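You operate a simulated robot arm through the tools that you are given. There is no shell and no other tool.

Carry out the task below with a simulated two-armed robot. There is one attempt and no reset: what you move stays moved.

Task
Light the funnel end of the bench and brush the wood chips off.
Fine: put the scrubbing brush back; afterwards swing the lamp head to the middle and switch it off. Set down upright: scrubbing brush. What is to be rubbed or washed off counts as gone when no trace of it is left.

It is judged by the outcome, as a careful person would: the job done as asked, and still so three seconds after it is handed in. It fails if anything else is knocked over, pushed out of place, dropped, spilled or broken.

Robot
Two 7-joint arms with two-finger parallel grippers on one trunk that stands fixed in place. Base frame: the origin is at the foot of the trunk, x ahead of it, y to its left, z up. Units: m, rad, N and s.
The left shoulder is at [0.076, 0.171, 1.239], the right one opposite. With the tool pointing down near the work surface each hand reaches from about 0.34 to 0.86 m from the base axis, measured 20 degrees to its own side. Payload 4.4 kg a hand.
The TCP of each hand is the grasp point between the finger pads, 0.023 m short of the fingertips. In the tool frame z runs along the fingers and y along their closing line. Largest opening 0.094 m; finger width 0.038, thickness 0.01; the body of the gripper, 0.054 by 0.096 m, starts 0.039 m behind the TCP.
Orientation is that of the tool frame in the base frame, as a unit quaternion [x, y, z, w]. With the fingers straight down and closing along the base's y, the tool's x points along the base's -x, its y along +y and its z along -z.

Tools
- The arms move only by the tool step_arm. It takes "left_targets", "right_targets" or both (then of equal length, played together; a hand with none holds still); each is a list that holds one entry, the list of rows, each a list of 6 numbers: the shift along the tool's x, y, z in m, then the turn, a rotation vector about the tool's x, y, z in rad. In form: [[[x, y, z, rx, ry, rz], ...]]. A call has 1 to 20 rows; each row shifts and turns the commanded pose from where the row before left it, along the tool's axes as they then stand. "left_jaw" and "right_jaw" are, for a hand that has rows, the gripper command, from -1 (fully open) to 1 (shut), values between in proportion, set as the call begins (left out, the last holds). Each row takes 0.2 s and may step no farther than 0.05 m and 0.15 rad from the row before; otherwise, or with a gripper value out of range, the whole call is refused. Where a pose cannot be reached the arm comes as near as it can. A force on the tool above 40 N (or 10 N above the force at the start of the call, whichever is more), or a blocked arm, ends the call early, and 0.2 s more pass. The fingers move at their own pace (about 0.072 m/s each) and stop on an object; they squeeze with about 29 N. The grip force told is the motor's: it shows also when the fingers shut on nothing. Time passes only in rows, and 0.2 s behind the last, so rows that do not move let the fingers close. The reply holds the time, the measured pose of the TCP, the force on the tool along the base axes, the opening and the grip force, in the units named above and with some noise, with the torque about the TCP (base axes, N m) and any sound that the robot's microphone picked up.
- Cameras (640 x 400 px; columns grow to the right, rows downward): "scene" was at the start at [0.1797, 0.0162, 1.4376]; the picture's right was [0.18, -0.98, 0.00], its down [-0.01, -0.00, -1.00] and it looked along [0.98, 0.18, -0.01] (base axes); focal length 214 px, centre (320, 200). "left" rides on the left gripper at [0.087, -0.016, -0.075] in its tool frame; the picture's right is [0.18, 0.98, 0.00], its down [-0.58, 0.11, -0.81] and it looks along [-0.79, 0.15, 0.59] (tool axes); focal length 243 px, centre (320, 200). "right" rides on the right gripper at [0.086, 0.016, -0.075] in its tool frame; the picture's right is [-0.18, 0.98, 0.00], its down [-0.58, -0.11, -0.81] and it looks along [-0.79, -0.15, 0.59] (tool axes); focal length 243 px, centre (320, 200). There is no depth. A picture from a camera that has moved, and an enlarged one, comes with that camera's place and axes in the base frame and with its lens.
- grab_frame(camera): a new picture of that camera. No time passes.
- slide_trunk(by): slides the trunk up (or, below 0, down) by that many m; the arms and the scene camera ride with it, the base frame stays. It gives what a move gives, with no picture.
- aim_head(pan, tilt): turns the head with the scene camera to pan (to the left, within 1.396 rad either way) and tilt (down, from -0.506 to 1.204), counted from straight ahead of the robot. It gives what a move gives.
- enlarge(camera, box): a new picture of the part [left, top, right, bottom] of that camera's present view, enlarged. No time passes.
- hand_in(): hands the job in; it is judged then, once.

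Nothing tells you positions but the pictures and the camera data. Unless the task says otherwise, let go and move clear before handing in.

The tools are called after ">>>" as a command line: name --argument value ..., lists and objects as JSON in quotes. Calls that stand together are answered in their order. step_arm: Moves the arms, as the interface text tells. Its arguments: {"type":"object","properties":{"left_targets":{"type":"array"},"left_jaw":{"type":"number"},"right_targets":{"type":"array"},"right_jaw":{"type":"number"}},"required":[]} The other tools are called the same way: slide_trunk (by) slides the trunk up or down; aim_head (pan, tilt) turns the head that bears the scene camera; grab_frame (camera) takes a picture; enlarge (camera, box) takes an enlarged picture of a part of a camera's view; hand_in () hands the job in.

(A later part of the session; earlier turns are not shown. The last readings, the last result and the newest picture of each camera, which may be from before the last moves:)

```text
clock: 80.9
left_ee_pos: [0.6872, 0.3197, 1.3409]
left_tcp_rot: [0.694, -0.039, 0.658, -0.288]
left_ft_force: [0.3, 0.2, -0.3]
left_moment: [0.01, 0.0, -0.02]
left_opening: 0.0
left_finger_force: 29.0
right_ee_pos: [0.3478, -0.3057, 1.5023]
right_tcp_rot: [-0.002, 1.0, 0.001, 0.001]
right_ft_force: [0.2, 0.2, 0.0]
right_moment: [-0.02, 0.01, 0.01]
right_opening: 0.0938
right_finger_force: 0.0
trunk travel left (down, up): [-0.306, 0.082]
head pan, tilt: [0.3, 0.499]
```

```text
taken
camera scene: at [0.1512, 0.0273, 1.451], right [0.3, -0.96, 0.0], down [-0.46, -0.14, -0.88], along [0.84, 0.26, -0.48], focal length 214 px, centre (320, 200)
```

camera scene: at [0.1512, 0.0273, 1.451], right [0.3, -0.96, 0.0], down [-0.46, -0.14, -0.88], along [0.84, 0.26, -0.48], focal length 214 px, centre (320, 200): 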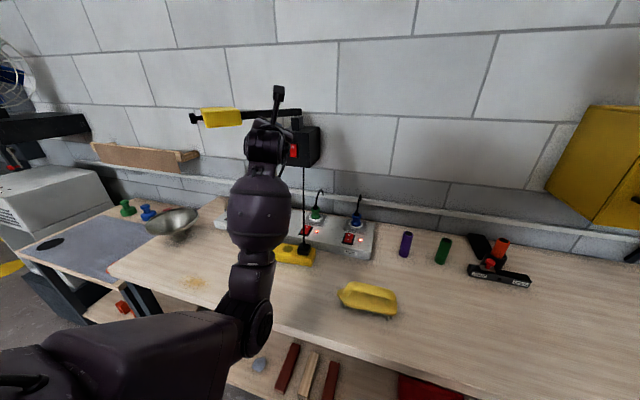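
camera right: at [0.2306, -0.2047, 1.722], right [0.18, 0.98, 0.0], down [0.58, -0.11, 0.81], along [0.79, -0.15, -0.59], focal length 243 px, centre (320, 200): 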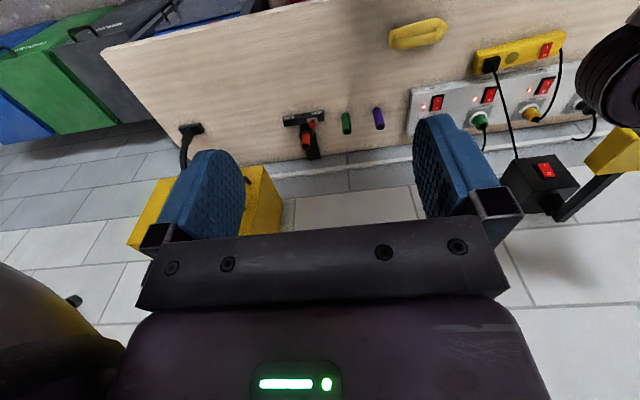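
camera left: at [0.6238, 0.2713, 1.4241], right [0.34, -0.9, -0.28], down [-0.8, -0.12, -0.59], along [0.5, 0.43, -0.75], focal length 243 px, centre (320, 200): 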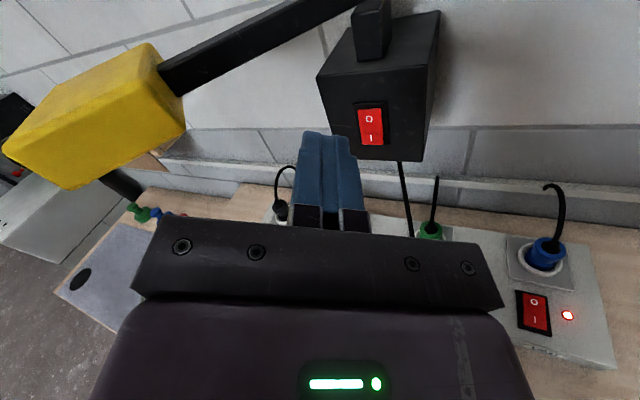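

The arm now follows exactly, and the switch's "I" half is at about (0.87, 0.358, 1.213). I descend to just in front of it.

>>> step_arm --left_targets '[[[-0.0267, 0.0128, 0.0234, 0, 0, 0], [-0.0267, 0.0128, 0.0234, 0, 0, 0], [-0.0267, 0.0128, 0.0234, 0, 0, 0], [-0.0267, 0.0128, 0.0234, 0, 0, 0], [-0.0267, 0.0128, 0.0234, 0, 0, 0], [0, 0, 0, 0, 0, 0]]]'

>>> grab_frame --camera "left"

>>> enlarge --camera "scene" --box '[200, 80, 360, 180]'

```text
clock: 82.3
left_ee_pos: [0.7986, 0.3683, 1.1957]
left_tcp_rot: [0.694, -0.039, 0.659, -0.289]
left_ft_force: [-0.4, -0.2, 0.1]
left_moment: [0.02, 0.01, 0.0]
left_opening: 0.0001
left_finger_force: 28.9
right_ee_pos: [0.349, -0.3061, 1.5036]
right_tcp_rot: [-0.002, 1.0, 0.002, 0.002]
right_ft_force: [-0.9, 0.7, 0.0]
right_moment: [0.01, 0.01, -0.05]
right_opening: 0.0941
right_finger_force: 0.1
trunk travel left (down, up): [-0.306, 0.082]
head pan, tilt: [0.3, 0.499]
```

```text
taken
camera left: at [0.7357, 0.3193, 1.2788], right [0.34, -0.9, -0.28], down [-0.8, -0.12, -0.59], along [0.5, 0.43, -0.75], focal length 243 px, centre (320, 200)
```

left: 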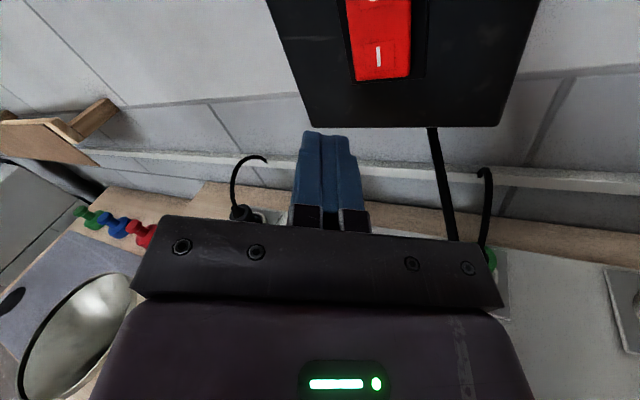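

```text
4.00 times, centred on (280, 130) of scene
camera zoom: at [0.1506, 0.027, 1.4512], right [0.3, -0.96, 0.0], down [-0.46, -0.14, -0.88], along [0.84, 0.26, -0.48], focal length 858 px, centre (480, 480)
```

zoom: 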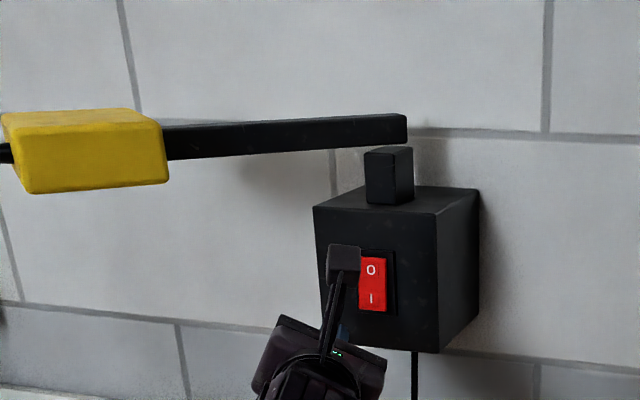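

The fingertip is just below and in front of the rocker. I raise it about a centimetre and press forward on the "I" end in small steps.

>>> step_arm --left_targets '[[[0.0148, 0.0087, 0.0247, 0, 0, 0], [0.001, 0.0026, 0.0075, 0, 0, 0], [0.001, 0.0026, 0.0075, 0, 0, 0], [0, 0, 0, 0, 0, 0]]]'

>>> grab_frame --camera "left"

>>> enlarge --camera "scene" --box '[200, 80, 360, 180]'

```text
clock: 83.1
left_ee_pos: [0.8356, 0.3607, 1.2078]
left_tcp_rot: [0.694, -0.039, 0.658, -0.288]
left_ft_force: [-40.9, -5.6, -1.6]
left_moment: [0.05, -0.46, -0.43]
left_opening: 0.0001
left_finger_force: 29.1
right_ee_pos: [0.3421, -0.3064, 1.5053]
right_tcp_rot: [0.0, 1.0, 0.002, 0.003]
right_ft_force: [0.7, -0.1, -0.2]
right_moment: [0.0, -0.01, -0.01]
right_opening: 0.0939
right_finger_force: 0.0
trunk travel left (down, up): [-0.306, 0.082]
head pan, tilt: [0.3, 0.499]
heard: click
stopped in row 4 (left hand): the force on the tool passed its limit at 49 N (the readings are from after the stop); the commanded pose is now the measured one
```

```text
taken
camera left: at [0.7726, 0.3137, 1.2894], right [0.34, -0.9, -0.28], down [-0.8, -0.12, -0.59], along [0.5, 0.43, -0.75], focal length 243 px, centre (320, 200)
```

left: 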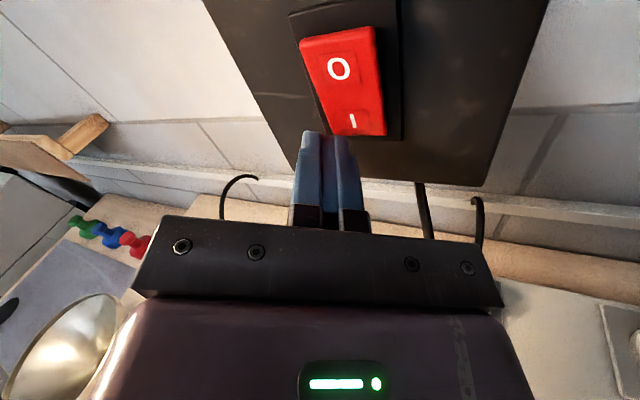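

```text
4.00 times, centred on (280, 130) of scene
camera zoom: at [0.1452, 0.0265, 1.4519], right [0.3, -0.96, 0.0], down [-0.45, -0.14, -0.88], along [0.84, 0.26, -0.47], focal length 858 px, centre (480, 480)
```

zoom: 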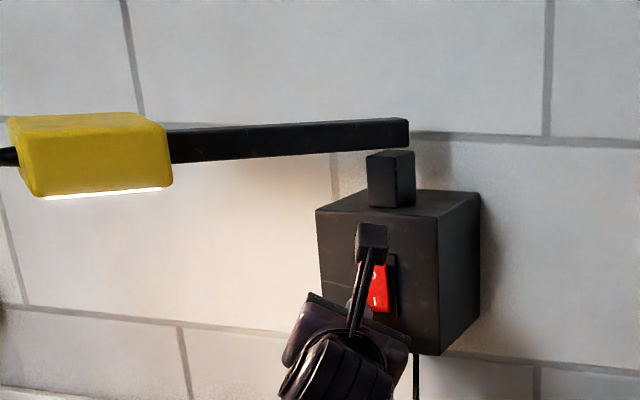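

A click was heard and the lamp is lit. I back the fingers off the switch and look at where the light falls.

>>> step_arm --left_targets '[[[-0.0052, -0.013, -0.0375, 0, 0, 0], [-0.0052, -0.013, -0.0375, 0, 0, 0], [0, 0, 0, 0, 0, 0]]]'

>>> grab_frame --camera "scene"

>>> grab_frame --camera "left"

```text
clock: 83.9
left_ee_pos: [0.7605, 0.3624, 1.2035]
left_tcp_rot: [0.696, -0.039, 0.656, -0.288]
left_ft_force: [0.8, -0.4, 0.2]
left_moment: [0.02, 0.01, -0.02]
left_opening: 0.0
left_finger_force: 29.2
right_ee_pos: [0.349, -0.3059, 1.5022]
right_tcp_rot: [-0.001, 1.0, 0.002, 0.001]
right_ft_force: [0.8, 0.6, -0.6]
right_moment: [0.02, -0.01, 0.0]
right_opening: 0.094
right_finger_force: 0.0
trunk travel left (down, up): [-0.306, 0.082]
head pan, tilt: [0.3, 0.499]
```

```text
taken
camera scene: at [0.1512, 0.0272, 1.4511], right [0.3, -0.96, 0.0], down [-0.46, -0.14, -0.88], along [0.84, 0.26, -0.48], focal length 214 px, centre (320, 200)
```

scene: 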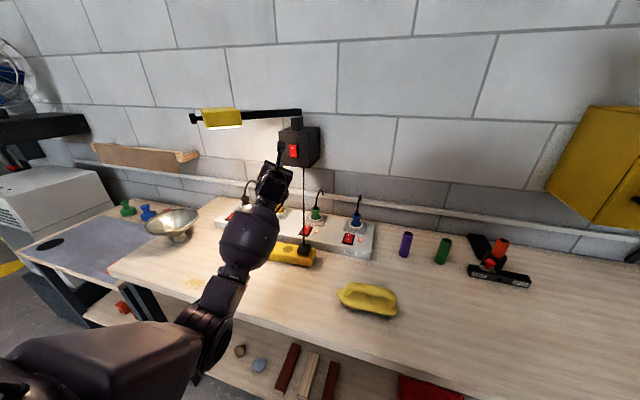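

```text
taken
camera left: at [0.6974, 0.3143, 1.2872], right [0.34, -0.9, -0.28], down [-0.8, -0.12, -0.59], along [0.49, 0.43, -0.76], focal length 243 px, centre (320, 200)
```

left: 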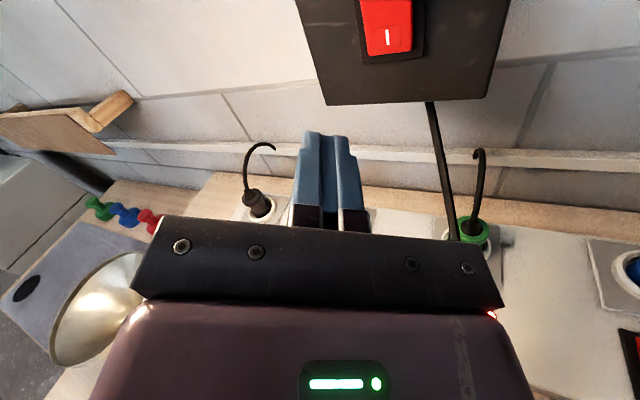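

The lamp is on and turned to the left. I check how the funnel end of the bench is lit.

>>> aim_head --pan 0.6 --tilt 0.6

>>> grab_frame --camera "scene"

>>> enlarge --camera "scene" --box '[240, 20, 440, 145]'

```text
clock: 84.7
left_ee_pos: [0.7608, 0.3628, 1.2034]
left_tcp_rot: [0.696, -0.039, 0.656, -0.288]
left_ft_force: [0.1, 0.7, -0.8]
left_moment: [0.0, 0.03, -0.01]
left_opening: 0.0
left_finger_force: 29.3
right_ee_pos: [0.3478, -0.3055, 1.5025]
right_tcp_rot: [-0.001, 1.0, 0.002, 0.002]
right_ft_force: [-0.5, -0.2, 0.9]
right_moment: [-0.03, -0.02, 0.02]
right_opening: 0.094
right_finger_force: 0.0
trunk travel left (down, up): [-0.306, 0.082]
head pan, tilt: [0.6, 0.6]
```

```text
taken
camera scene: at [0.1376, 0.0502, 1.442], right [0.56, -0.83, 0.0], down [-0.47, -0.32, -0.83], along [0.68, 0.47, -0.56], focal length 214 px, centre (320, 200)
```

scene: 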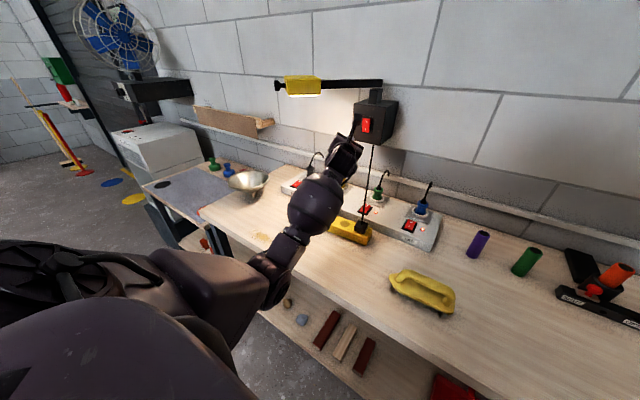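

```text
3.20 times, centred on (340, 82) of scene
camera zoom: at [0.1376, 0.0502, 1.442], right [0.56, -0.83, 0.0], down [-0.47, -0.32, -0.83], along [0.68, 0.47, -0.56], focal length 686 px, centre (256, 576)
```

zoom: 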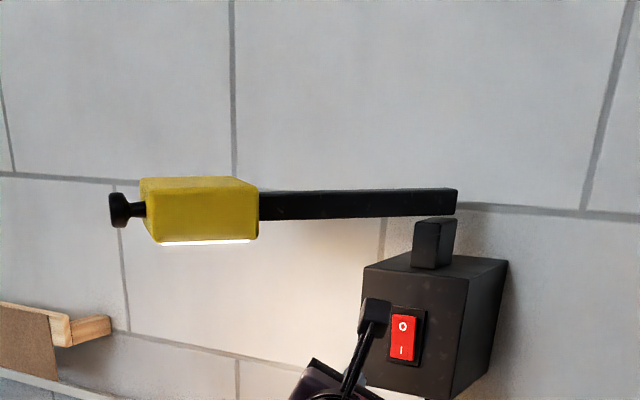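

The funnel end is lit. To be well within the left end I will nudge the head a little further left; first I bring the hand back and up to lamp height.

>>> step_arm --left_targets '[[[0.0105, -0.0184, -0.0306, 0, 0, 0], [0.0105, -0.0184, -0.0306, 0, 0, 0], [0.0105, -0.0184, -0.0306, 0, 0, 0], [0.0299, -0.0271, 0.0017, 0, 0, 0], [0.0299, -0.0271, 0.0017, 0, 0, 0], [0.0299, -0.0271, 0.0017, 0, 0, 0], [0, 0, 0, 0, 0, 0]]]'

>>> grab_frame --camera "left"

>>> grab_frame --camera "scene"

```text
clock: 86.3
left_ee_pos: [0.6618, 0.3655, 1.2637]
left_tcp_rot: [0.696, -0.037, 0.656, -0.288]
left_ft_force: [0.2, 0.4, 0.2]
left_moment: [-0.01, -0.01, 0.03]
left_opening: 0.0
left_finger_force: 29.3
left hand out of reach, approached as far as the arm can: row 4, 5, 6
right_ee_pos: [0.3478, -0.3058, 1.5035]
right_tcp_rot: [0.0, 1.0, 0.001, 0.001]
right_ft_force: [-0.6, 0.0, -0.5]
right_moment: [-0.01, 0.0, -0.04]
right_opening: 0.0942
right_finger_force: 0.1
trunk travel left (down, up): [-0.306, 0.082]
head pan, tilt: [0.6, 0.6]
```

```text
taken
camera left: at [0.5991, 0.3176, 1.347], right [0.34, -0.9, -0.28], down [-0.8, -0.12, -0.59], along [0.49, 0.43, -0.76], focal length 243 px, centre (320, 200)
```

left: 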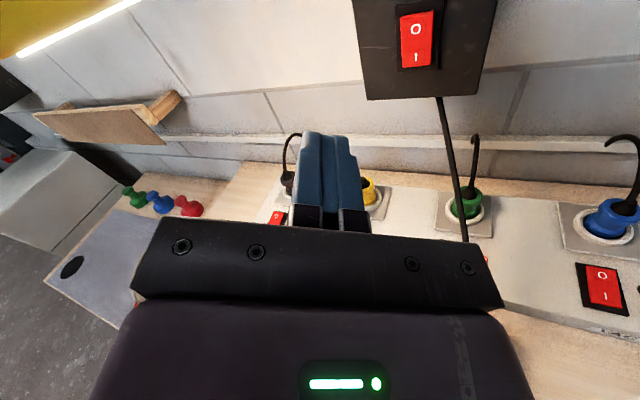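

```text
taken
camera scene: at [0.1371, 0.0503, 1.442], right [0.56, -0.83, 0.0], down [-0.47, -0.32, -0.83], along [0.68, 0.47, -0.56], focal length 214 px, centre (320, 200)
```

scene: 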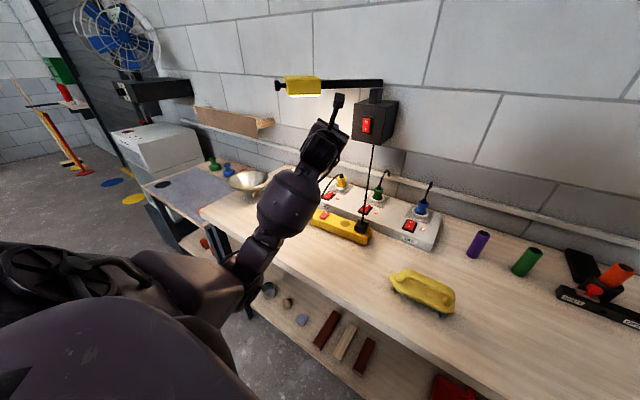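

The arm is in a natural posture now, but this exact wrist angle is at its limit higher up. I let the hand roll level while rising beside the lamp.

>>> step_arm --left_targets '[[[0.015, -0.018, 0, 0, 0, -0.11], [0.02, -0.018, 0, 0, 0, -0.11], [0.022, -0.015, 0, 0, 0, -0.11], [0.025, -0.01, 0, 0, 0, -0.1], [0, 0, 0, 0, 0, 0]]]'

>>> grab_frame --camera "left"

>>> grab_frame --camera "scene"

```text
clock: 87.5
left_ee_pos: [0.6324, 0.4198, 1.2343]
left_tcp_rot: [0.682, 0.021, 0.699, -0.216]
left_ft_force: [-0.5, 0.5, 0.6]
left_moment: [0.03, -0.01, 0.0]
left_opening: 0.0001
left_finger_force: 28.6
left hand out of reach, approached as far as the arm can: row 1, 2, 3, 4
right_ee_pos: [0.3474, -0.3055, 1.5037]
right_tcp_rot: [-0.001, 1.0, 0.001, 0.001]
right_ft_force: [0.5, 0.0, -0.2]
right_moment: [0.0, 0.03, 0.0]
right_opening: 0.0939
right_finger_force: 0.0
trunk travel left (down, up): [-0.306, 0.082]
head pan, tilt: [0.6, 0.6]
```

```text
taken
camera left: at [0.5591, 0.3877, 1.3176], right [0.33, -0.94, -0.08], down [-0.74, -0.2, -0.64], along [0.59, 0.27, -0.76], focal length 243 px, centre (320, 200)
```

left: 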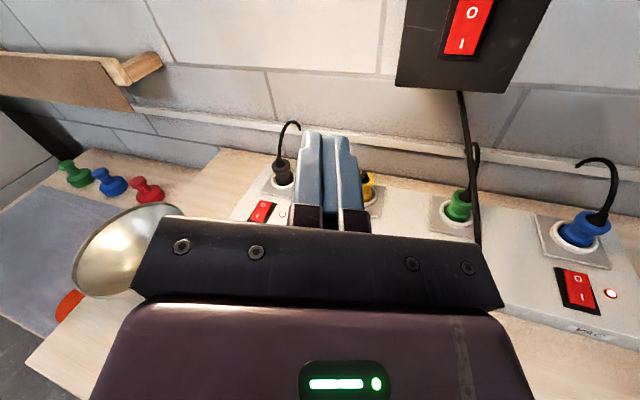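

```text
taken
camera scene: at [0.1375, 0.0505, 1.442], right [0.57, -0.82, 0.0], down [-0.47, -0.32, -0.82], along [0.68, 0.47, -0.57], focal length 214 px, centre (320, 200)
```

scene: 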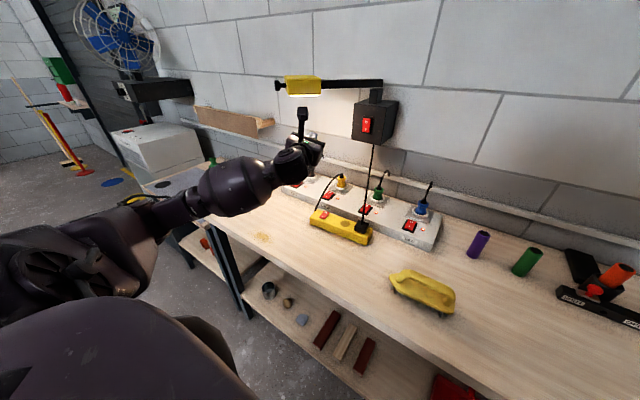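

The elbow has swung out to the left side, which is the natural posture for the rest of the job. I try to rise beside the lamp head again.

>>> step_arm --left_targets '[[[0.0455, -0.0051, 0.0035, 0, 0, 0], [0.0455, -0.0051, 0.0035, 0, 0, 0], [0.0455, -0.0051, 0.0035, 0, 0, 0], [0, 0, 0, 0, 0, 0]]]'

>>> grab_frame --camera "left"

>>> grab_frame --camera "scene"

```text
clock: 88.5
left_ee_pos: [0.6327, 0.4189, 1.2344]
left_tcp_rot: [0.681, 0.02, 0.699, -0.216]
left_ft_force: [0.0, -0.1, -0.1]
left_moment: [0.02, 0.01, 0.03]
left_opening: 0.0
left_finger_force: 29.2
left hand out of reach, approached as far as the arm can: row 1, 2, 3
right_ee_pos: [0.349, -0.3055, 1.5042]
right_tcp_rot: [0.0, 1.0, 0.002, 0.001]
right_ft_force: [1.0, 0.6, 0.0]
right_moment: [-0.04, 0.02, 0.0]
right_opening: 0.094
right_finger_force: 0.1
trunk travel left (down, up): [-0.306, 0.082]
head pan, tilt: [0.6, 0.6]
```

```text
taken
camera left: at [0.5591, 0.3872, 1.318], right [0.33, -0.94, -0.08], down [-0.74, -0.2, -0.64], along [0.59, 0.27, -0.76], focal length 243 px, centre (320, 200)
```

left: 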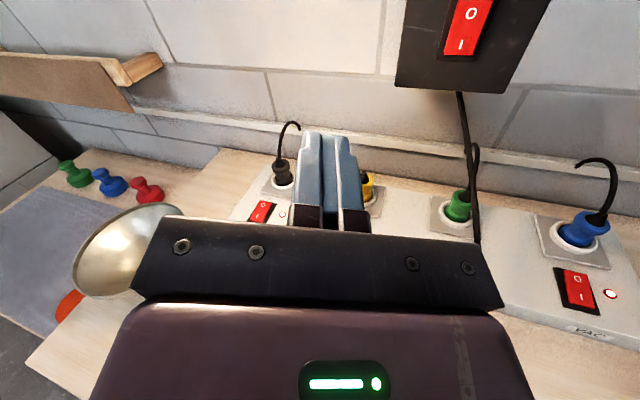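

```text
taken
camera scene: at [0.1374, 0.0501, 1.442], right [0.56, -0.83, 0.0], down [-0.47, -0.32, -0.83], along [0.68, 0.47, -0.56], focal length 214 px, centre (320, 200)
```

scene: 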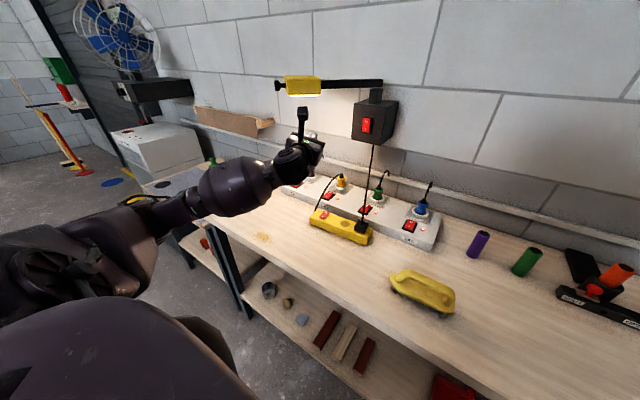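

The hand roll is at its limit. I roll the hand the other way (camera to the right) to free the wrist.

>>> step_arm --left_targets '[[[0, 0, 0, 0, 0, 0.14], [0, 0, 0, 0, 0, 0.14], [0, 0, 0, 0, 0, 0.14], [0, 0, 0, 0, 0, 0.14], [0, 0, 0, 0, 0, 0]]]'

>>> grab_frame --camera "scene"

```text
clock: 89.7
left_ee_pos: [0.6307, 0.4195, 1.2349]
left_tcp_rot: [0.66, -0.168, 0.612, -0.402]
left_ft_force: [0.1, -0.5, -0.3]
left_moment: [0.03, 0.02, -0.02]
left_opening: 0.0001
left_finger_force: 29.2
right_ee_pos: [0.3484, -0.3052, 1.5034]
right_tcp_rot: [-0.002, 1.0, 0.002, 0.001]
right_ft_force: [-0.1, -0.3, 0.8]
right_moment: [0.01, -0.01, 0.0]
right_opening: 0.0941
right_finger_force: 0.1
trunk travel left (down, up): [-0.306, 0.082]
head pan, tilt: [0.6, 0.6]
```

```text
taken
camera scene: at [0.1373, 0.0503, 1.442], right [0.56, -0.83, 0.0], down [-0.47, -0.32, -0.83], along [0.68, 0.47, -0.56], focal length 214 px, centre (320, 200)
```

scene: 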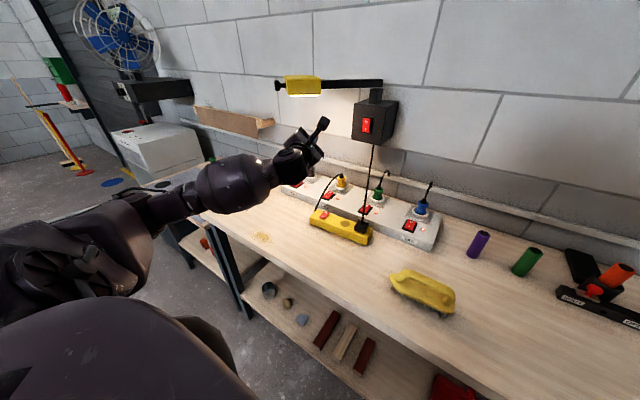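

The roll worked. Now I rise beside the lamp head.

>>> step_arm --left_targets '[[[0.0339, -0.0278, 0.001, 0, 0, 0], [0.0339, -0.0278, 0.001, 0, 0, 0], [0.0339, -0.0278, 0.001, 0, 0, 0], [0, 0, 0, 0, 0, 0]]]'

>>> grab_frame --camera "left"

>>> grab_frame --camera "scene"

```text
clock: 90.7
left_ee_pos: [0.6317, 0.4209, 1.236]
left_tcp_rot: [0.661, -0.168, 0.612, -0.401]
left_ft_force: [0.3, -0.2, 0.6]
left_moment: [-0.03, 0.0, 0.03]
left_opening: 0.0
left_finger_force: 28.6
left hand out of reach, approached as far as the arm can: row 1, 2, 3
right_ee_pos: [0.3487, -0.3051, 1.5019]
right_tcp_rot: [-0.001, 1.0, 0.003, 0.001]
right_ft_force: [0.7, -0.1, 0.3]
right_moment: [-0.03, -0.01, -0.01]
right_opening: 0.0938
right_finger_force: 0.1
trunk travel left (down, up): [-0.306, 0.082]
head pan, tilt: [0.6, 0.6]
```

```text
taken
camera left: at [0.5737, 0.3459, 1.301], right [0.3, -0.74, -0.6], down [-0.84, 0.09, -0.53], along [0.44, 0.66, -0.6], focal length 243 px, centre (320, 200)
```

left: 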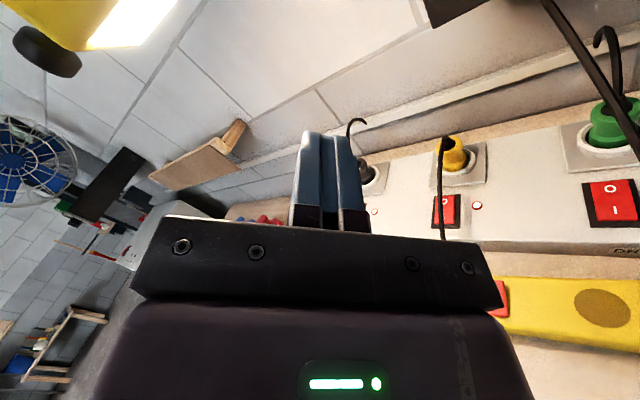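

```text
taken
camera scene: at [0.1372, 0.0503, 1.442], right [0.56, -0.83, 0.0], down [-0.47, -0.32, -0.83], along [0.68, 0.47, -0.56], focal length 214 px, centre (320, 200)
```

scene: 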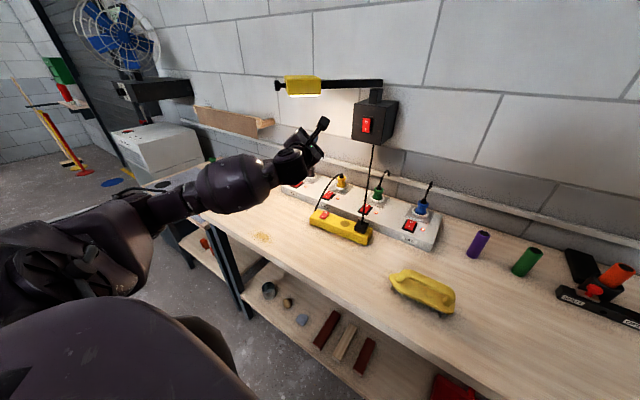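

Higher is not reachable in this posture, and the lamp already lights the funnel end, so I leave it at about 41°. I now retreat and turn the hand toward a downward grip for the brush.

>>> step_arm --left_targets '[[[0.0027, 0.0078, -0.0282, 0, 0, 0.15], [0.0038, 0.0073, -0.0282, 0, 0, 0.15], [0.0049, 0.0067, -0.0282, 0, 0, 0.15], [0.0058, 0.0058, -0.0282, 0, 0, 0.15], [0.0066, 0.0049, -0.0282, 0, 0, 0.15], [0, 0, 0, 0, 0, 0]]]'

>>> grab_frame --camera "scene"

```text
clock: 92.1
left_ee_pos: [0.5119, 0.342, 1.2061]
left_tcp_rot: [-0.553, 0.399, -0.423, 0.597]
left_ft_force: [0.8, 0.8, -0.5]
left_moment: [0.02, -0.03, 0.0]
left_opening: 0.0
left_finger_force: 29.3
right_ee_pos: [0.3482, -0.306, 1.5035]
right_tcp_rot: [-0.001, 1.0, 0.001, 0.0]
right_ft_force: [0.6, 0.3, -0.3]
right_moment: [0.0, 0.01, 0.01]
right_opening: 0.0939
right_finger_force: 0.1
trunk travel left (down, up): [-0.306, 0.082]
head pan, tilt: [0.6, 0.6]
```

```text
taken
camera scene: at [0.1376, 0.0505, 1.442], right [0.56, -0.83, 0.0], down [-0.47, -0.32, -0.82], along [0.68, 0.47, -0.57], focal length 214 px, centre (320, 200)
```

scene: 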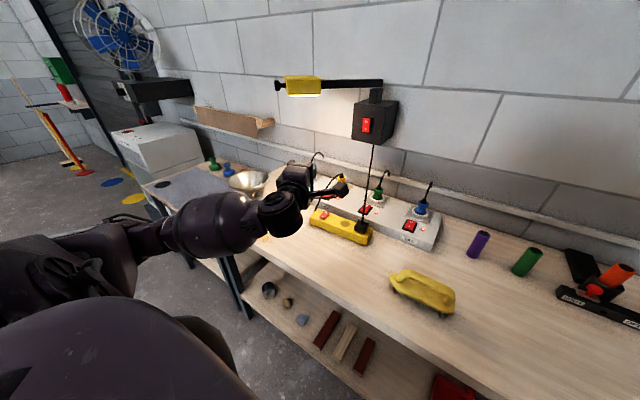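

Tracking is exact. I now pitch the hand down while moving it to the right over the bench.

>>> step_arm --left_targets '[[[0.0158, 0.013, 0.0009, -0.1352, 0.0232, 0.0206], [0.0158, 0.0128, 0.0025, -0.1352, 0.0232, 0.0206], [0.0158, 0.0123, 0.0042, -0.1352, 0.0232, 0.0206], [0.0158, 0.0117, 0.0058, -0.1352, 0.0232, 0.0206], [0.0158, 0.0108, 0.0072, -0.1352, 0.0232, 0.0206], [0.0158, 0.0098, 0.0086, -0.1352, 0.0232, 0.0206], [0, 0, 0, 0, 0, 0]]]'

>>> grab_frame --camera "scene"

>>> grab_frame --camera "left"

```text
clock: 93.7
left_ee_pos: [0.4913, 0.3402, 1.106]
left_tcp_rot: [0.616, -0.489, 0.358, -0.503]
left_ft_force: [-0.1, 0.7, -0.1]
left_moment: [0.01, 0.0, -0.04]
left_opening: 0.0
left_finger_force: 28.9
left hand out of reach, approached as far as the arm can: row 2, 3, 4, 5, 6
right_ee_pos: [0.3474, -0.3059, 1.5029]
right_tcp_rot: [-0.001, 1.0, 0.001, 0.002]
right_ft_force: [0.0, -0.2, -0.6]
right_moment: [0.0, -0.01, 0.0]
right_opening: 0.094
right_finger_force: 0.0
trunk travel left (down, up): [-0.306, 0.082]
head pan, tilt: [0.6, 0.6]
```

```text
taken
camera scene: at [0.1366, 0.0515, 1.4421], right [0.57, -0.82, 0.0], down [-0.47, -0.32, -0.83], along [0.68, 0.47, -0.56], focal length 214 px, centre (320, 200)
```

scene: 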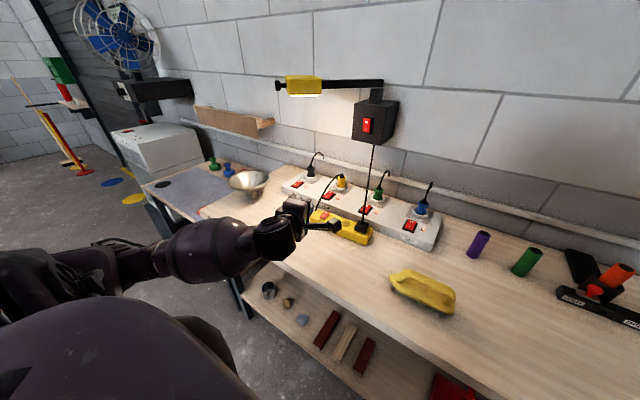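

```text
taken
camera left: at [0.4489, 0.238, 1.135], right [-0.19, -0.19, -0.96], down [-0.93, 0.34, 0.12], along [0.31, 0.92, -0.24], focal length 243 px, centre (320, 200)
```

left: 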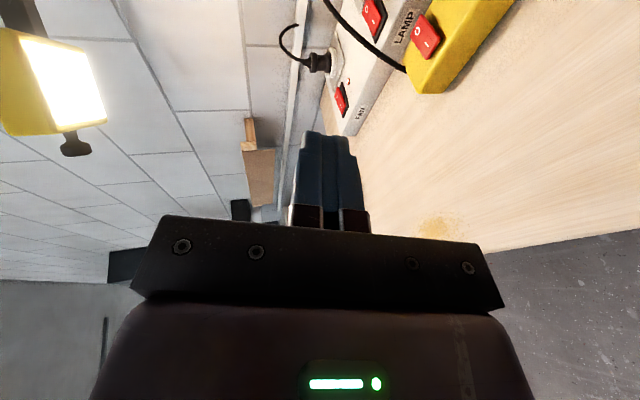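

The wrist cannot fold fully down in this posture, but a forward, slightly down-pitched grip across the brush handle would also work. I raise the trunk, which helps the hand reach down, and look closely at the brush.

>>> slide_trunk --by 0.08

>>> aim_head --pan 0.0 --tilt 0.9

>>> grab_frame --camera "scene"

>>> grab_frame --camera "right"

```text
clock: 94.9
left_ee_pos: [0.4914, 0.3389, 1.1851]
left_tcp_rot: [0.616, -0.489, 0.357, -0.504]
left_ft_force: [0.1, 0.7, -0.5]
left_moment: [0.02, 0.01, 0.0]
left_opening: 0.0
left_finger_force: 29.0
right_ee_pos: [0.3494, -0.305, 1.5823]
right_tcp_rot: [-0.002, 1.0, 0.002, 0.001]
right_ft_force: [0.0, -0.2, 0.4]
right_moment: [-0.02, -0.01, 0.01]
right_opening: 0.0941
right_finger_force: 0.0
trunk travel left (down, up): [-0.386, 0.002]
head pan, tilt: [0.6, 0.6]
```

```text
clock: 95.9
left_ee_pos: [0.4893, 0.3379, 1.1862]
left_tcp_rot: [0.616, -0.488, 0.358, -0.505]
left_ft_force: [-0.8, 0.3, 0.0]
left_moment: [0.05, 0.01, -0.02]
left_opening: 0.0
left_finger_force: 29.5
right_ee_pos: [0.3483, -0.3054, 1.5834]
right_tcp_rot: [-0.001, 1.0, 0.001, 0.002]
right_ft_force: [0.8, 0.3, -0.5]
right_moment: [0.01, -0.04, 0.0]
right_opening: 0.0941
right_finger_force: 0.0
trunk travel left (down, up): [-0.386, 0.002]
head pan, tilt: [0.0, 0.901]
```

```text
taken
camera scene: at [0.134, 0.0005, 1.4974], right [0.0, -1.0, 0.0], down [-0.78, 0.0, -0.62], along [0.62, 0.0, -0.78], focal length 214 px, centre (320, 200)
```

scene: 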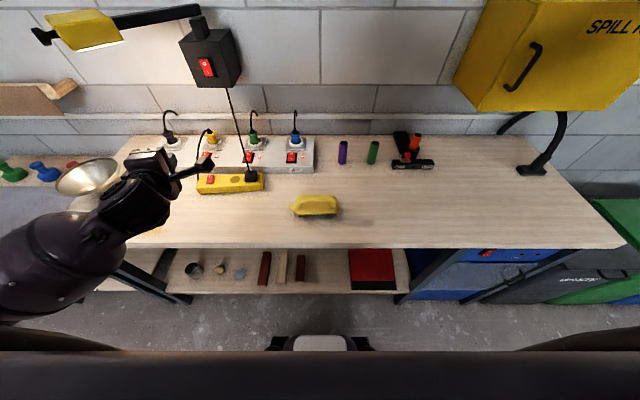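

```text
taken
camera right: at [0.261, -0.29, 1.6562], right [0.18, 0.98, 0.0], down [0.58, -0.11, 0.81], along [0.79, -0.14, -0.59], focal length 243 px, centre (320, 200)
```

right: 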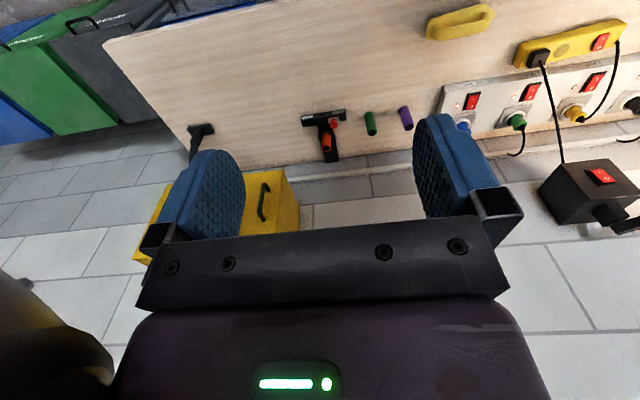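

I zoom in on the brush from the head and right-hand cameras to measure its handle.

>>> enlarge --camera "scene" --box '[276, 180, 356, 230]'

>>> enlarge --camera "right" --box '[412, 0, 508, 60]'

```text
8.00 times, centred on (316, 205) of scene
camera zoom: at [0.134, 0.0005, 1.4974], right [0.0, -1.0, 0.0], down [-0.78, 0.0, -0.62], along [0.62, 0.0, -0.78], focal length 1716 px, centre (352, 160)
```

zoom: 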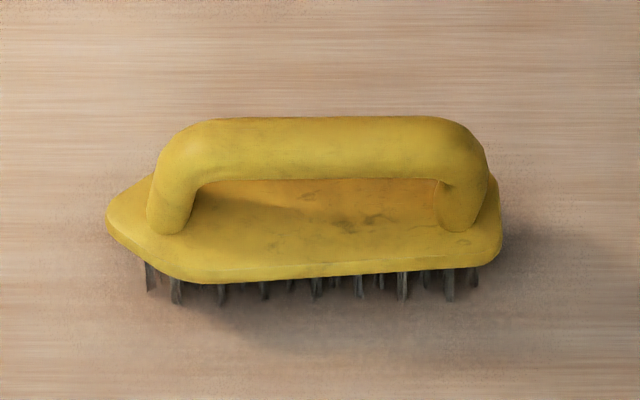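

```text
6.67 times, centred on (460, 30) of right
camera zoom: at [0.261, -0.29, 1.6562], right [0.18, 0.98, 0.0], down [0.58, -0.11, 0.81], along [0.79, -0.14, -0.59], focal length 1618 px, centre (-613, 1333)
```

zoom: 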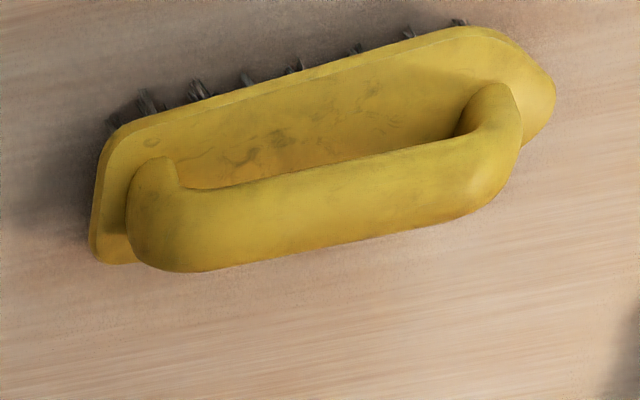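

The brush handle bar (about 24 mm thick) lies along y at roughly (0.551, 0.012, 0.975), with a gap of about 3 cm below it. I move the left hand, pointing forward, toward a spot in front of the handle.

>>> step_arm --left_targets '[[[0.0367, 0.0218, -0.0007, 0.0081, 0.0308, 0.0004], [0.0367, 0.0218, -0.0007, 0.0081, 0.0308, 0.0004], [0.0367, 0.0218, -0.0007, 0.0081, 0.0308, 0.0004], [0.0367, 0.0218, -0.0007, 0.0081, 0.0308, 0.0004], [0.0367, 0.0218, -0.0007, 0.0081, 0.0308, 0.0004], [0, 0, 0, 0, 0, 0]]]' --left_jaw -0.1

>>> grab_frame --camera "scene"

>>> grab_frame --camera "left"

```text
clock: 97.3
left_ee_pos: [0.4988, 0.1557, 1.0764]
left_tcp_rot: [0.576, -0.519, 0.413, -0.478]
left_ft_force: [0.5, -0.4, 0.1]
left_moment: [-0.05, 0.02, 0.02]
left_opening: 0.0517
left_finger_force: 0.0
right_ee_pos: [0.3472, -0.3045, 1.5831]
right_tcp_rot: [-0.001, 1.0, 0.002, 0.001]
right_ft_force: [-0.5, -0.8, 0.0]
right_moment: [0.01, -0.04, 0.0]
right_opening: 0.094
right_finger_force: 0.1
trunk travel left (down, up): [-0.386, 0.002]
head pan, tilt: [0.0, 0.901]
```

```text
taken
camera scene: at [0.1338, 0.0011, 1.4974], right [0.0, -1.0, 0.0], down [-0.78, 0.0, -0.62], along [0.62, 0.0, -0.78], focal length 214 px, centre (320, 200)
```

scene: 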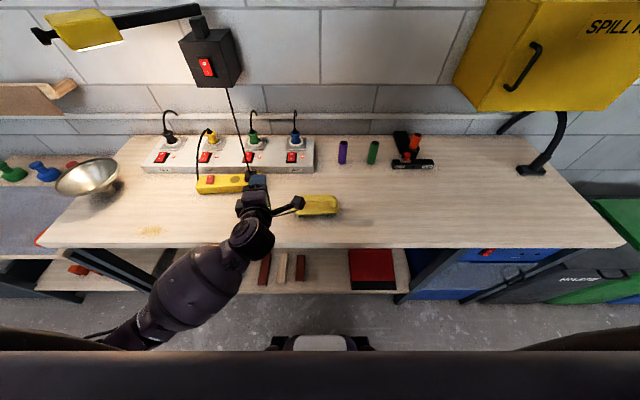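

```text
taken
camera left: at [0.4413, 0.063, 1.1068], right [-0.18, -0.19, -0.97], down [-0.88, 0.48, 0.07], along [0.45, 0.86, -0.25], focal length 243 px, centre (320, 200)
```

left: 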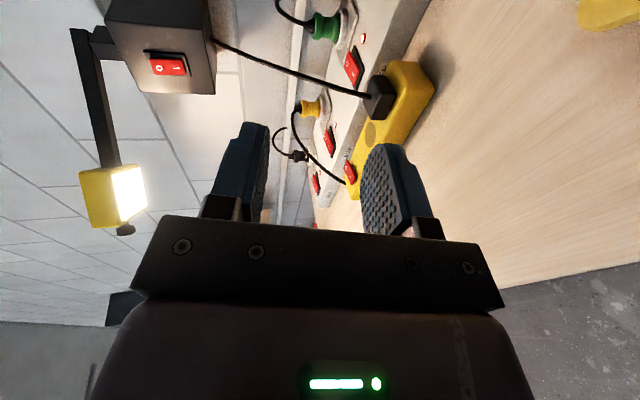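

The hand tracks well and comes close to the brush. Before choosing the grip I test whether the hand can pitch further down in this posture, which would allow a grip from above.

>>> step_arm --left_targets '[[[0, 0, 0, -0.147, 0, 0.02], [0, 0, 0, -0.147, 0, 0.02], [0, 0, 0, -0.147, 0, 0.02], [0, 0, 0, -0.147, 0, 0.02], [0, 0, 0, 0, 0, 0]]]'

>>> grab_frame --camera "scene"

```text
clock: 98.5
left_ee_pos: [0.5005, 0.159, 1.0734]
left_tcp_rot: [0.669, -0.639, 0.225, -0.306]
left_ft_force: [0.4, 0.5, 0.6]
left_moment: [-0.02, -0.01, 0.02]
left_opening: 0.0517
left_finger_force: 0.0
right_ee_pos: [0.3479, -0.3041, 1.5841]
right_tcp_rot: [-0.001, 1.0, 0.001, 0.0]
right_ft_force: [0.7, 0.2, 0.0]
right_moment: [0.0, 0.02, 0.0]
right_opening: 0.094
right_finger_force: 0.1
trunk travel left (down, up): [-0.386, 0.002]
head pan, tilt: [0.0, 0.901]
```

```text
taken
camera scene: at [0.134, 0.0018, 1.4974], right [0.0, -1.0, 0.0], down [-0.78, 0.0, -0.62], along [0.62, 0.0, -0.78], focal length 214 px, centre (320, 200)
```

scene: 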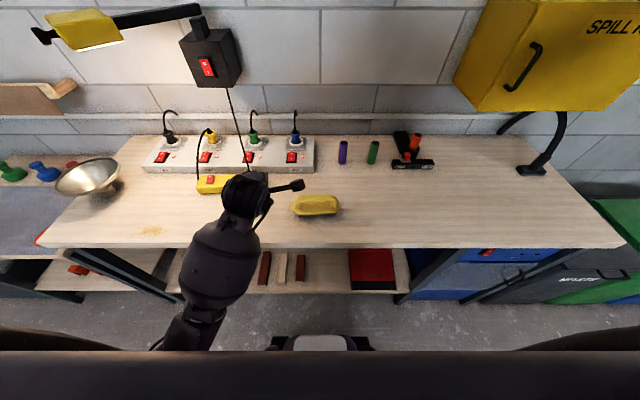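

It can pitch down after all. I continue to vertical while moving over the brush.

>>> step_arm --left_targets '[[[0.0248, -0.0064, 0.0037, -0.128, 0.0195, 0.0073], [0.0248, -0.0064, 0.0037, -0.128, 0.0195, 0.0073], [0.0248, -0.0064, 0.0037, -0.128, 0.0195, 0.0073], [0.0248, -0.0064, 0.0037, -0.128, 0.0195, 0.0073], [0.0248, -0.0064, 0.0037, -0.128, 0.0195, 0.0073], [0.0248, -0.0064, 0.0037, -0.128, 0.0195, 0.0073], [0, 0, 0, 0, 0, 0]]]'

>>> grab_frame --camera "scene"

>>> grab_frame --camera "left"

```text
clock: 99.7
left_ee_pos: [0.5595, 0.1217, 1.0437]
left_tcp_rot: [0.726, -0.679, -0.018, -0.11]
left_ft_force: [-0.6, 0.3, 0.2]
left_moment: [0.01, 0.02, -0.02]
left_opening: 0.0516
left_finger_force: 0.1
left hand out of reach, approached as far as the arm can: row 6
right_ee_pos: [0.3484, -0.3051, 1.5831]
right_tcp_rot: [-0.001, 1.0, 0.002, 0.0]
right_ft_force: [-0.5, -0.1, -0.5]
right_moment: [-0.01, 0.01, 0.0]
right_opening: 0.0942
right_finger_force: 0.0
trunk travel left (down, up): [-0.386, 0.002]
head pan, tilt: [0.0, 0.901]
stopped in row 6 (left hand): the arm was blocked; the commanded pose is now the measured one
```

```text
taken
camera scene: at [0.1345, 0.0009, 1.4974], right [0.0, -1.0, 0.0], down [-0.78, 0.0, -0.62], along [0.62, 0.0, -0.78], focal length 214 px, centre (320, 200)
```

scene: 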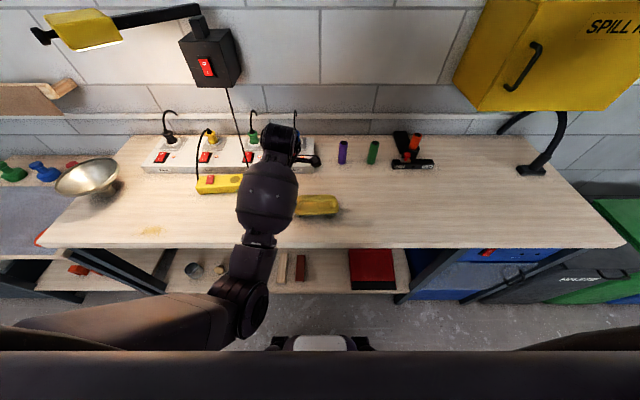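

```text
taken
camera left: at [0.5746, 0.0255, 1.1035], right [-0.96, -0.24, -0.16], down [-0.25, 0.42, 0.87], along [-0.14, 0.88, -0.46], focal length 243 px, centre (320, 200)
```

left: 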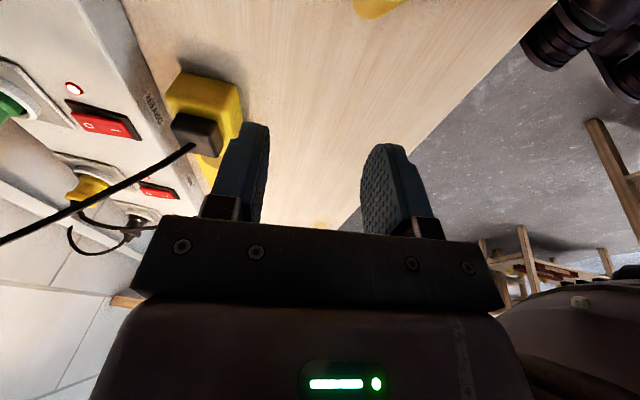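

The hand is almost vertical. I now tilt it about its wrist to point down-right, which brings the fingers right over the brush handle.

>>> step_arm --left_targets '[[[0.026, 0, -0.002, 0, 0.145, 0], [0.026, 0, -0.002, 0, 0.145, 0], [0.026, 0, -0.002, 0, 0.145, 0], [0.026, 0, -0.002, 0, 0.145, 0], [0, 0, 0, 0, 0, 0]]]'

>>> grab_frame --camera "scene"

>>> grab_frame --camera "left"

```text
clock: 100.4
left_ee_pos: [0.5715, 0.1728, 1.023]
left_tcp_rot: [0.744, -0.662, 0.021, -0.085]
left_ft_force: [-0.8, -0.2, 0.7]
left_moment: [0.04, -0.04, -0.02]
left_opening: 0.0516
left_finger_force: 0.1
left hand out of reach, approached as far as the arm can: row 3
right_ee_pos: [0.3478, -0.3062, 1.5822]
right_tcp_rot: [-0.002, 1.0, 0.001, 0.002]
right_ft_force: [0.0, 0.7, 0.0]
right_moment: [0.0, -0.01, -0.01]
right_opening: 0.0941
right_finger_force: 0.0
trunk travel left (down, up): [-0.386, 0.002]
head pan, tilt: [0.0, 0.901]
stopped in row 3 (left hand): the arm was blocked; the commanded pose is now the measured one
```

```text
taken
camera scene: at [0.1336, 0.0001, 1.4974], right [0.0, -1.0, 0.0], down [-0.78, 0.0, -0.62], along [0.62, 0.0, -0.78], focal length 214 px, centre (320, 200)
```

scene: 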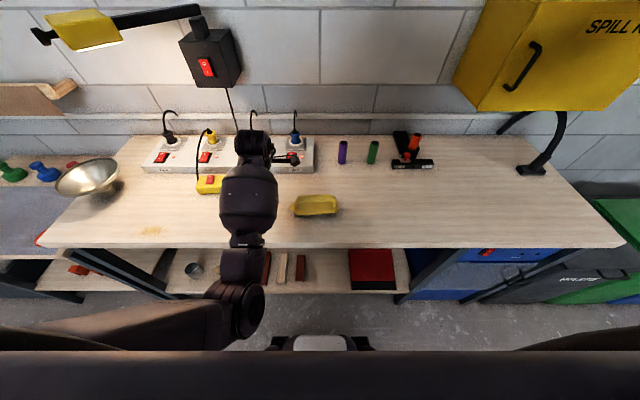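

```text
taken
camera left: at [0.5881, 0.0831, 1.0931], right [-0.94, -0.29, -0.17], down [-0.29, 0.48, 0.82], along [-0.16, 0.83, -0.54], focal length 243 px, centre (320, 200)
```

left: 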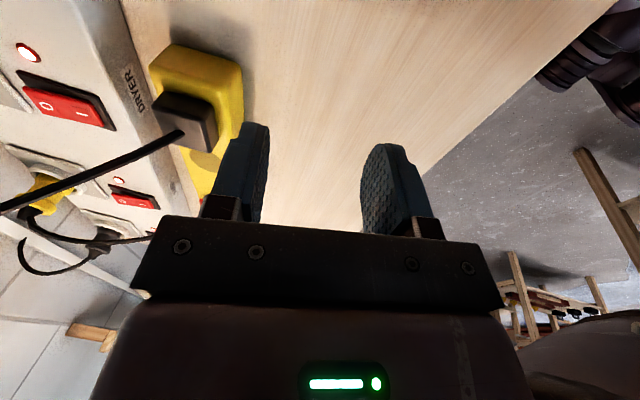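

The shoulder limit pulled the hand back left, close to the plug. I lift the hand first, then swing the elbow outward with a combined shoulder motion.

>>> step_arm --left_targets '[[[0, 0.01, -0.045, 0, 0, 0], [0, 0.01, -0.045, 0, 0, 0], [0.0041, -0.0038, -0.0052, 0.0272, -0.0793, 0.0803], [0.0041, -0.0038, -0.0052, 0.0272, -0.0793, 0.0803], [0.0041, -0.0038, -0.0052, 0.0272, -0.0793, 0.0803], [0.0041, -0.0038, -0.0052, 0.0272, -0.0793, 0.0803], [0.0041, -0.0038, -0.0052, 0.0272, -0.0793, 0.0803], [0.0041, -0.0038, -0.0052, 0.0272, -0.0793, 0.0803], [0, 0, 0, 0, 0, 0]]]'

>>> grab_frame --camera "scene"

```text
clock: 101.0
left_ee_pos: [0.5547, 0.2661, 1.0956]
left_tcp_rot: [0.758, -0.628, -0.046, -0.17]
left_ft_force: [0.3, -0.5, -0.3]
left_moment: [0.01, 0.02, 0.02]
left_opening: 0.0517
left_finger_force: 0.1
left hand out of reach, approached as far as the arm can: row 2
right_ee_pos: [0.3489, -0.306, 1.5825]
right_tcp_rot: [-0.002, 1.0, 0.001, 0.001]
right_ft_force: [0.1, -0.8, -0.9]
right_moment: [-0.01, 0.02, -0.01]
right_opening: 0.0939
right_finger_force: 0.0
trunk travel left (down, up): [-0.386, 0.002]
head pan, tilt: [0.0, 0.901]
stopped in row 3 (left hand): the arm was blocked; the commanded pose is now the measured one
```

```text
taken
camera scene: at [0.1349, 0.0002, 1.4973], right [0.0, -1.0, 0.0], down [-0.78, 0.0, -0.62], along [0.62, 0.0, -0.78], focal length 214 px, centre (320, 200)
```

scene: 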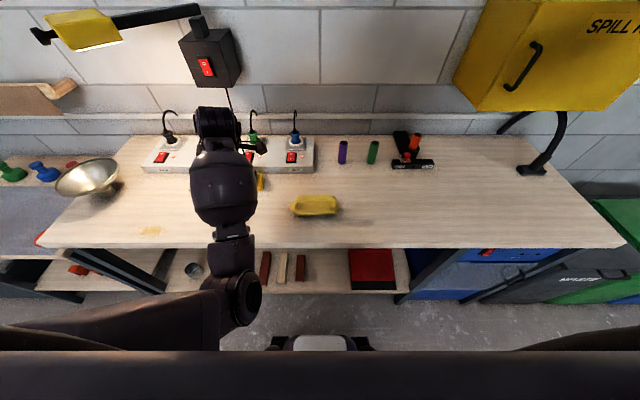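

The solver drifted again. I apply the combined outward-elbow rotation directly from this pose.

>>> step_arm --left_targets '[[[0.0046, -0.0113, -0.0152, 0.0497, -0.0767, 0.072], [0.0046, -0.0113, -0.0152, 0.0497, -0.0767, 0.072], [0.0046, -0.0113, -0.0152, 0.0497, -0.0767, 0.072], [0.0046, -0.0113, -0.0152, 0.0497, -0.0767, 0.072], [0.0046, -0.0113, -0.0152, 0.0497, -0.0767, 0.072], [0, 0, 0, 0, 0, 0]]]'

>>> grab_frame --camera "scene"

```text
clock: 102.4
left_ee_pos: [0.5933, 0.2122, 1.1653]
left_tcp_rot: [-0.585, 0.709, 0.142, 0.368]
left_ft_force: [0.5, -0.3, -0.8]
left_moment: [-0.01, -0.02, 0.02]
left_opening: 0.0518
left_finger_force: 0.0
right_ee_pos: [0.3478, -0.3051, 1.5836]
right_tcp_rot: [-0.002, 1.0, 0.002, 0.0]
right_ft_force: [0.2, 0.0, 0.1]
right_moment: [-0.04, -0.01, 0.03]
right_opening: 0.0941
right_finger_force: 0.1
trunk travel left (down, up): [-0.386, 0.002]
head pan, tilt: [0.0, 0.901]
```

```text
taken
camera scene: at [0.134, 0.0005, 1.4974], right [0.0, -1.0, 0.0], down [-0.78, 0.0, -0.62], along [0.62, 0.0, -0.78], focal length 214 px, centre (320, 200)
```

scene: 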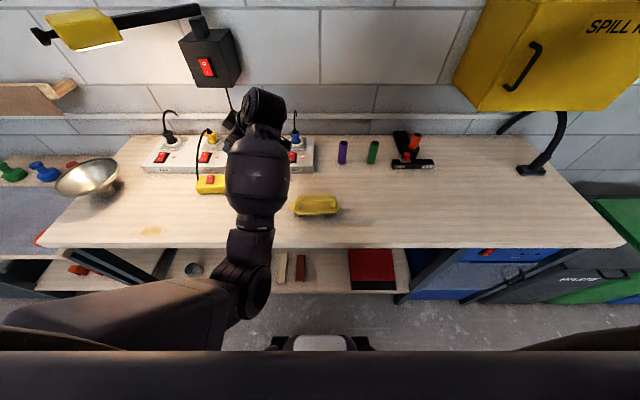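

That worked without a block, though the elbow has not yet moved out. I add a larger outward component.

>>> step_arm --left_targets '[[[-0.0174, -0.0039, -0.0009, 0.0225, -0.1137, 0.0537], [-0.0174, -0.0039, -0.0009, 0.0225, -0.1137, 0.0537], [-0.0174, -0.0039, -0.0009, 0.0225, -0.1137, 0.0537], [-0.0174, -0.0039, -0.0009, 0.0225, -0.1137, 0.0537], [-0.0174, -0.0039, -0.0009, 0.0225, -0.1137, 0.0537], [-0.0174, -0.0039, -0.0009, 0.0225, -0.1137, 0.0537], [0, 0, 0, 0, 0, 0]]]'

>>> grab_frame --camera "scene"

```text
clock: 104.0
left_ee_pos: [0.6168, 0.2445, 1.2589]
left_tcp_rot: [-0.36, 0.637, 0.337, 0.592]
left_ft_force: [0.2, 0.8, 0.4]
left_moment: [-0.04, 0.02, 0.02]
left_opening: 0.0518
left_finger_force: 0.2
right_ee_pos: [0.3482, -0.3055, 1.5834]
right_tcp_rot: [-0.002, 1.0, 0.002, 0.001]
right_ft_force: [0.2, 0.0, 0.8]
right_moment: [-0.02, 0.0, -0.05]
right_opening: 0.0939
right_finger_force: 0.1
trunk travel left (down, up): [-0.386, 0.002]
head pan, tilt: [0.0, 0.901]
```

```text
taken
camera scene: at [0.1339, 0.0003, 1.4974], right [0.0, -1.0, 0.0], down [-0.78, 0.0, -0.62], along [0.62, 0.0, -0.78], focal length 214 px, centre (320, 200)
```

scene: 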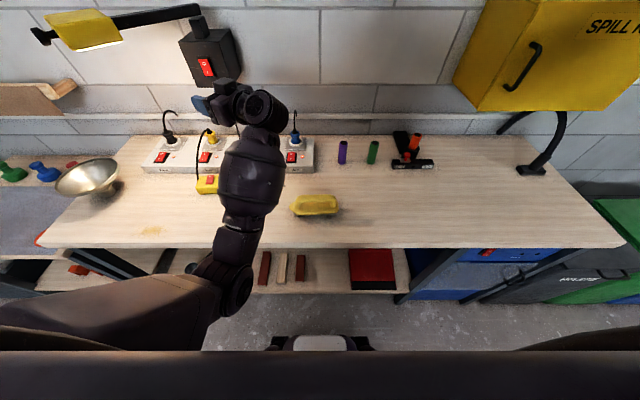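

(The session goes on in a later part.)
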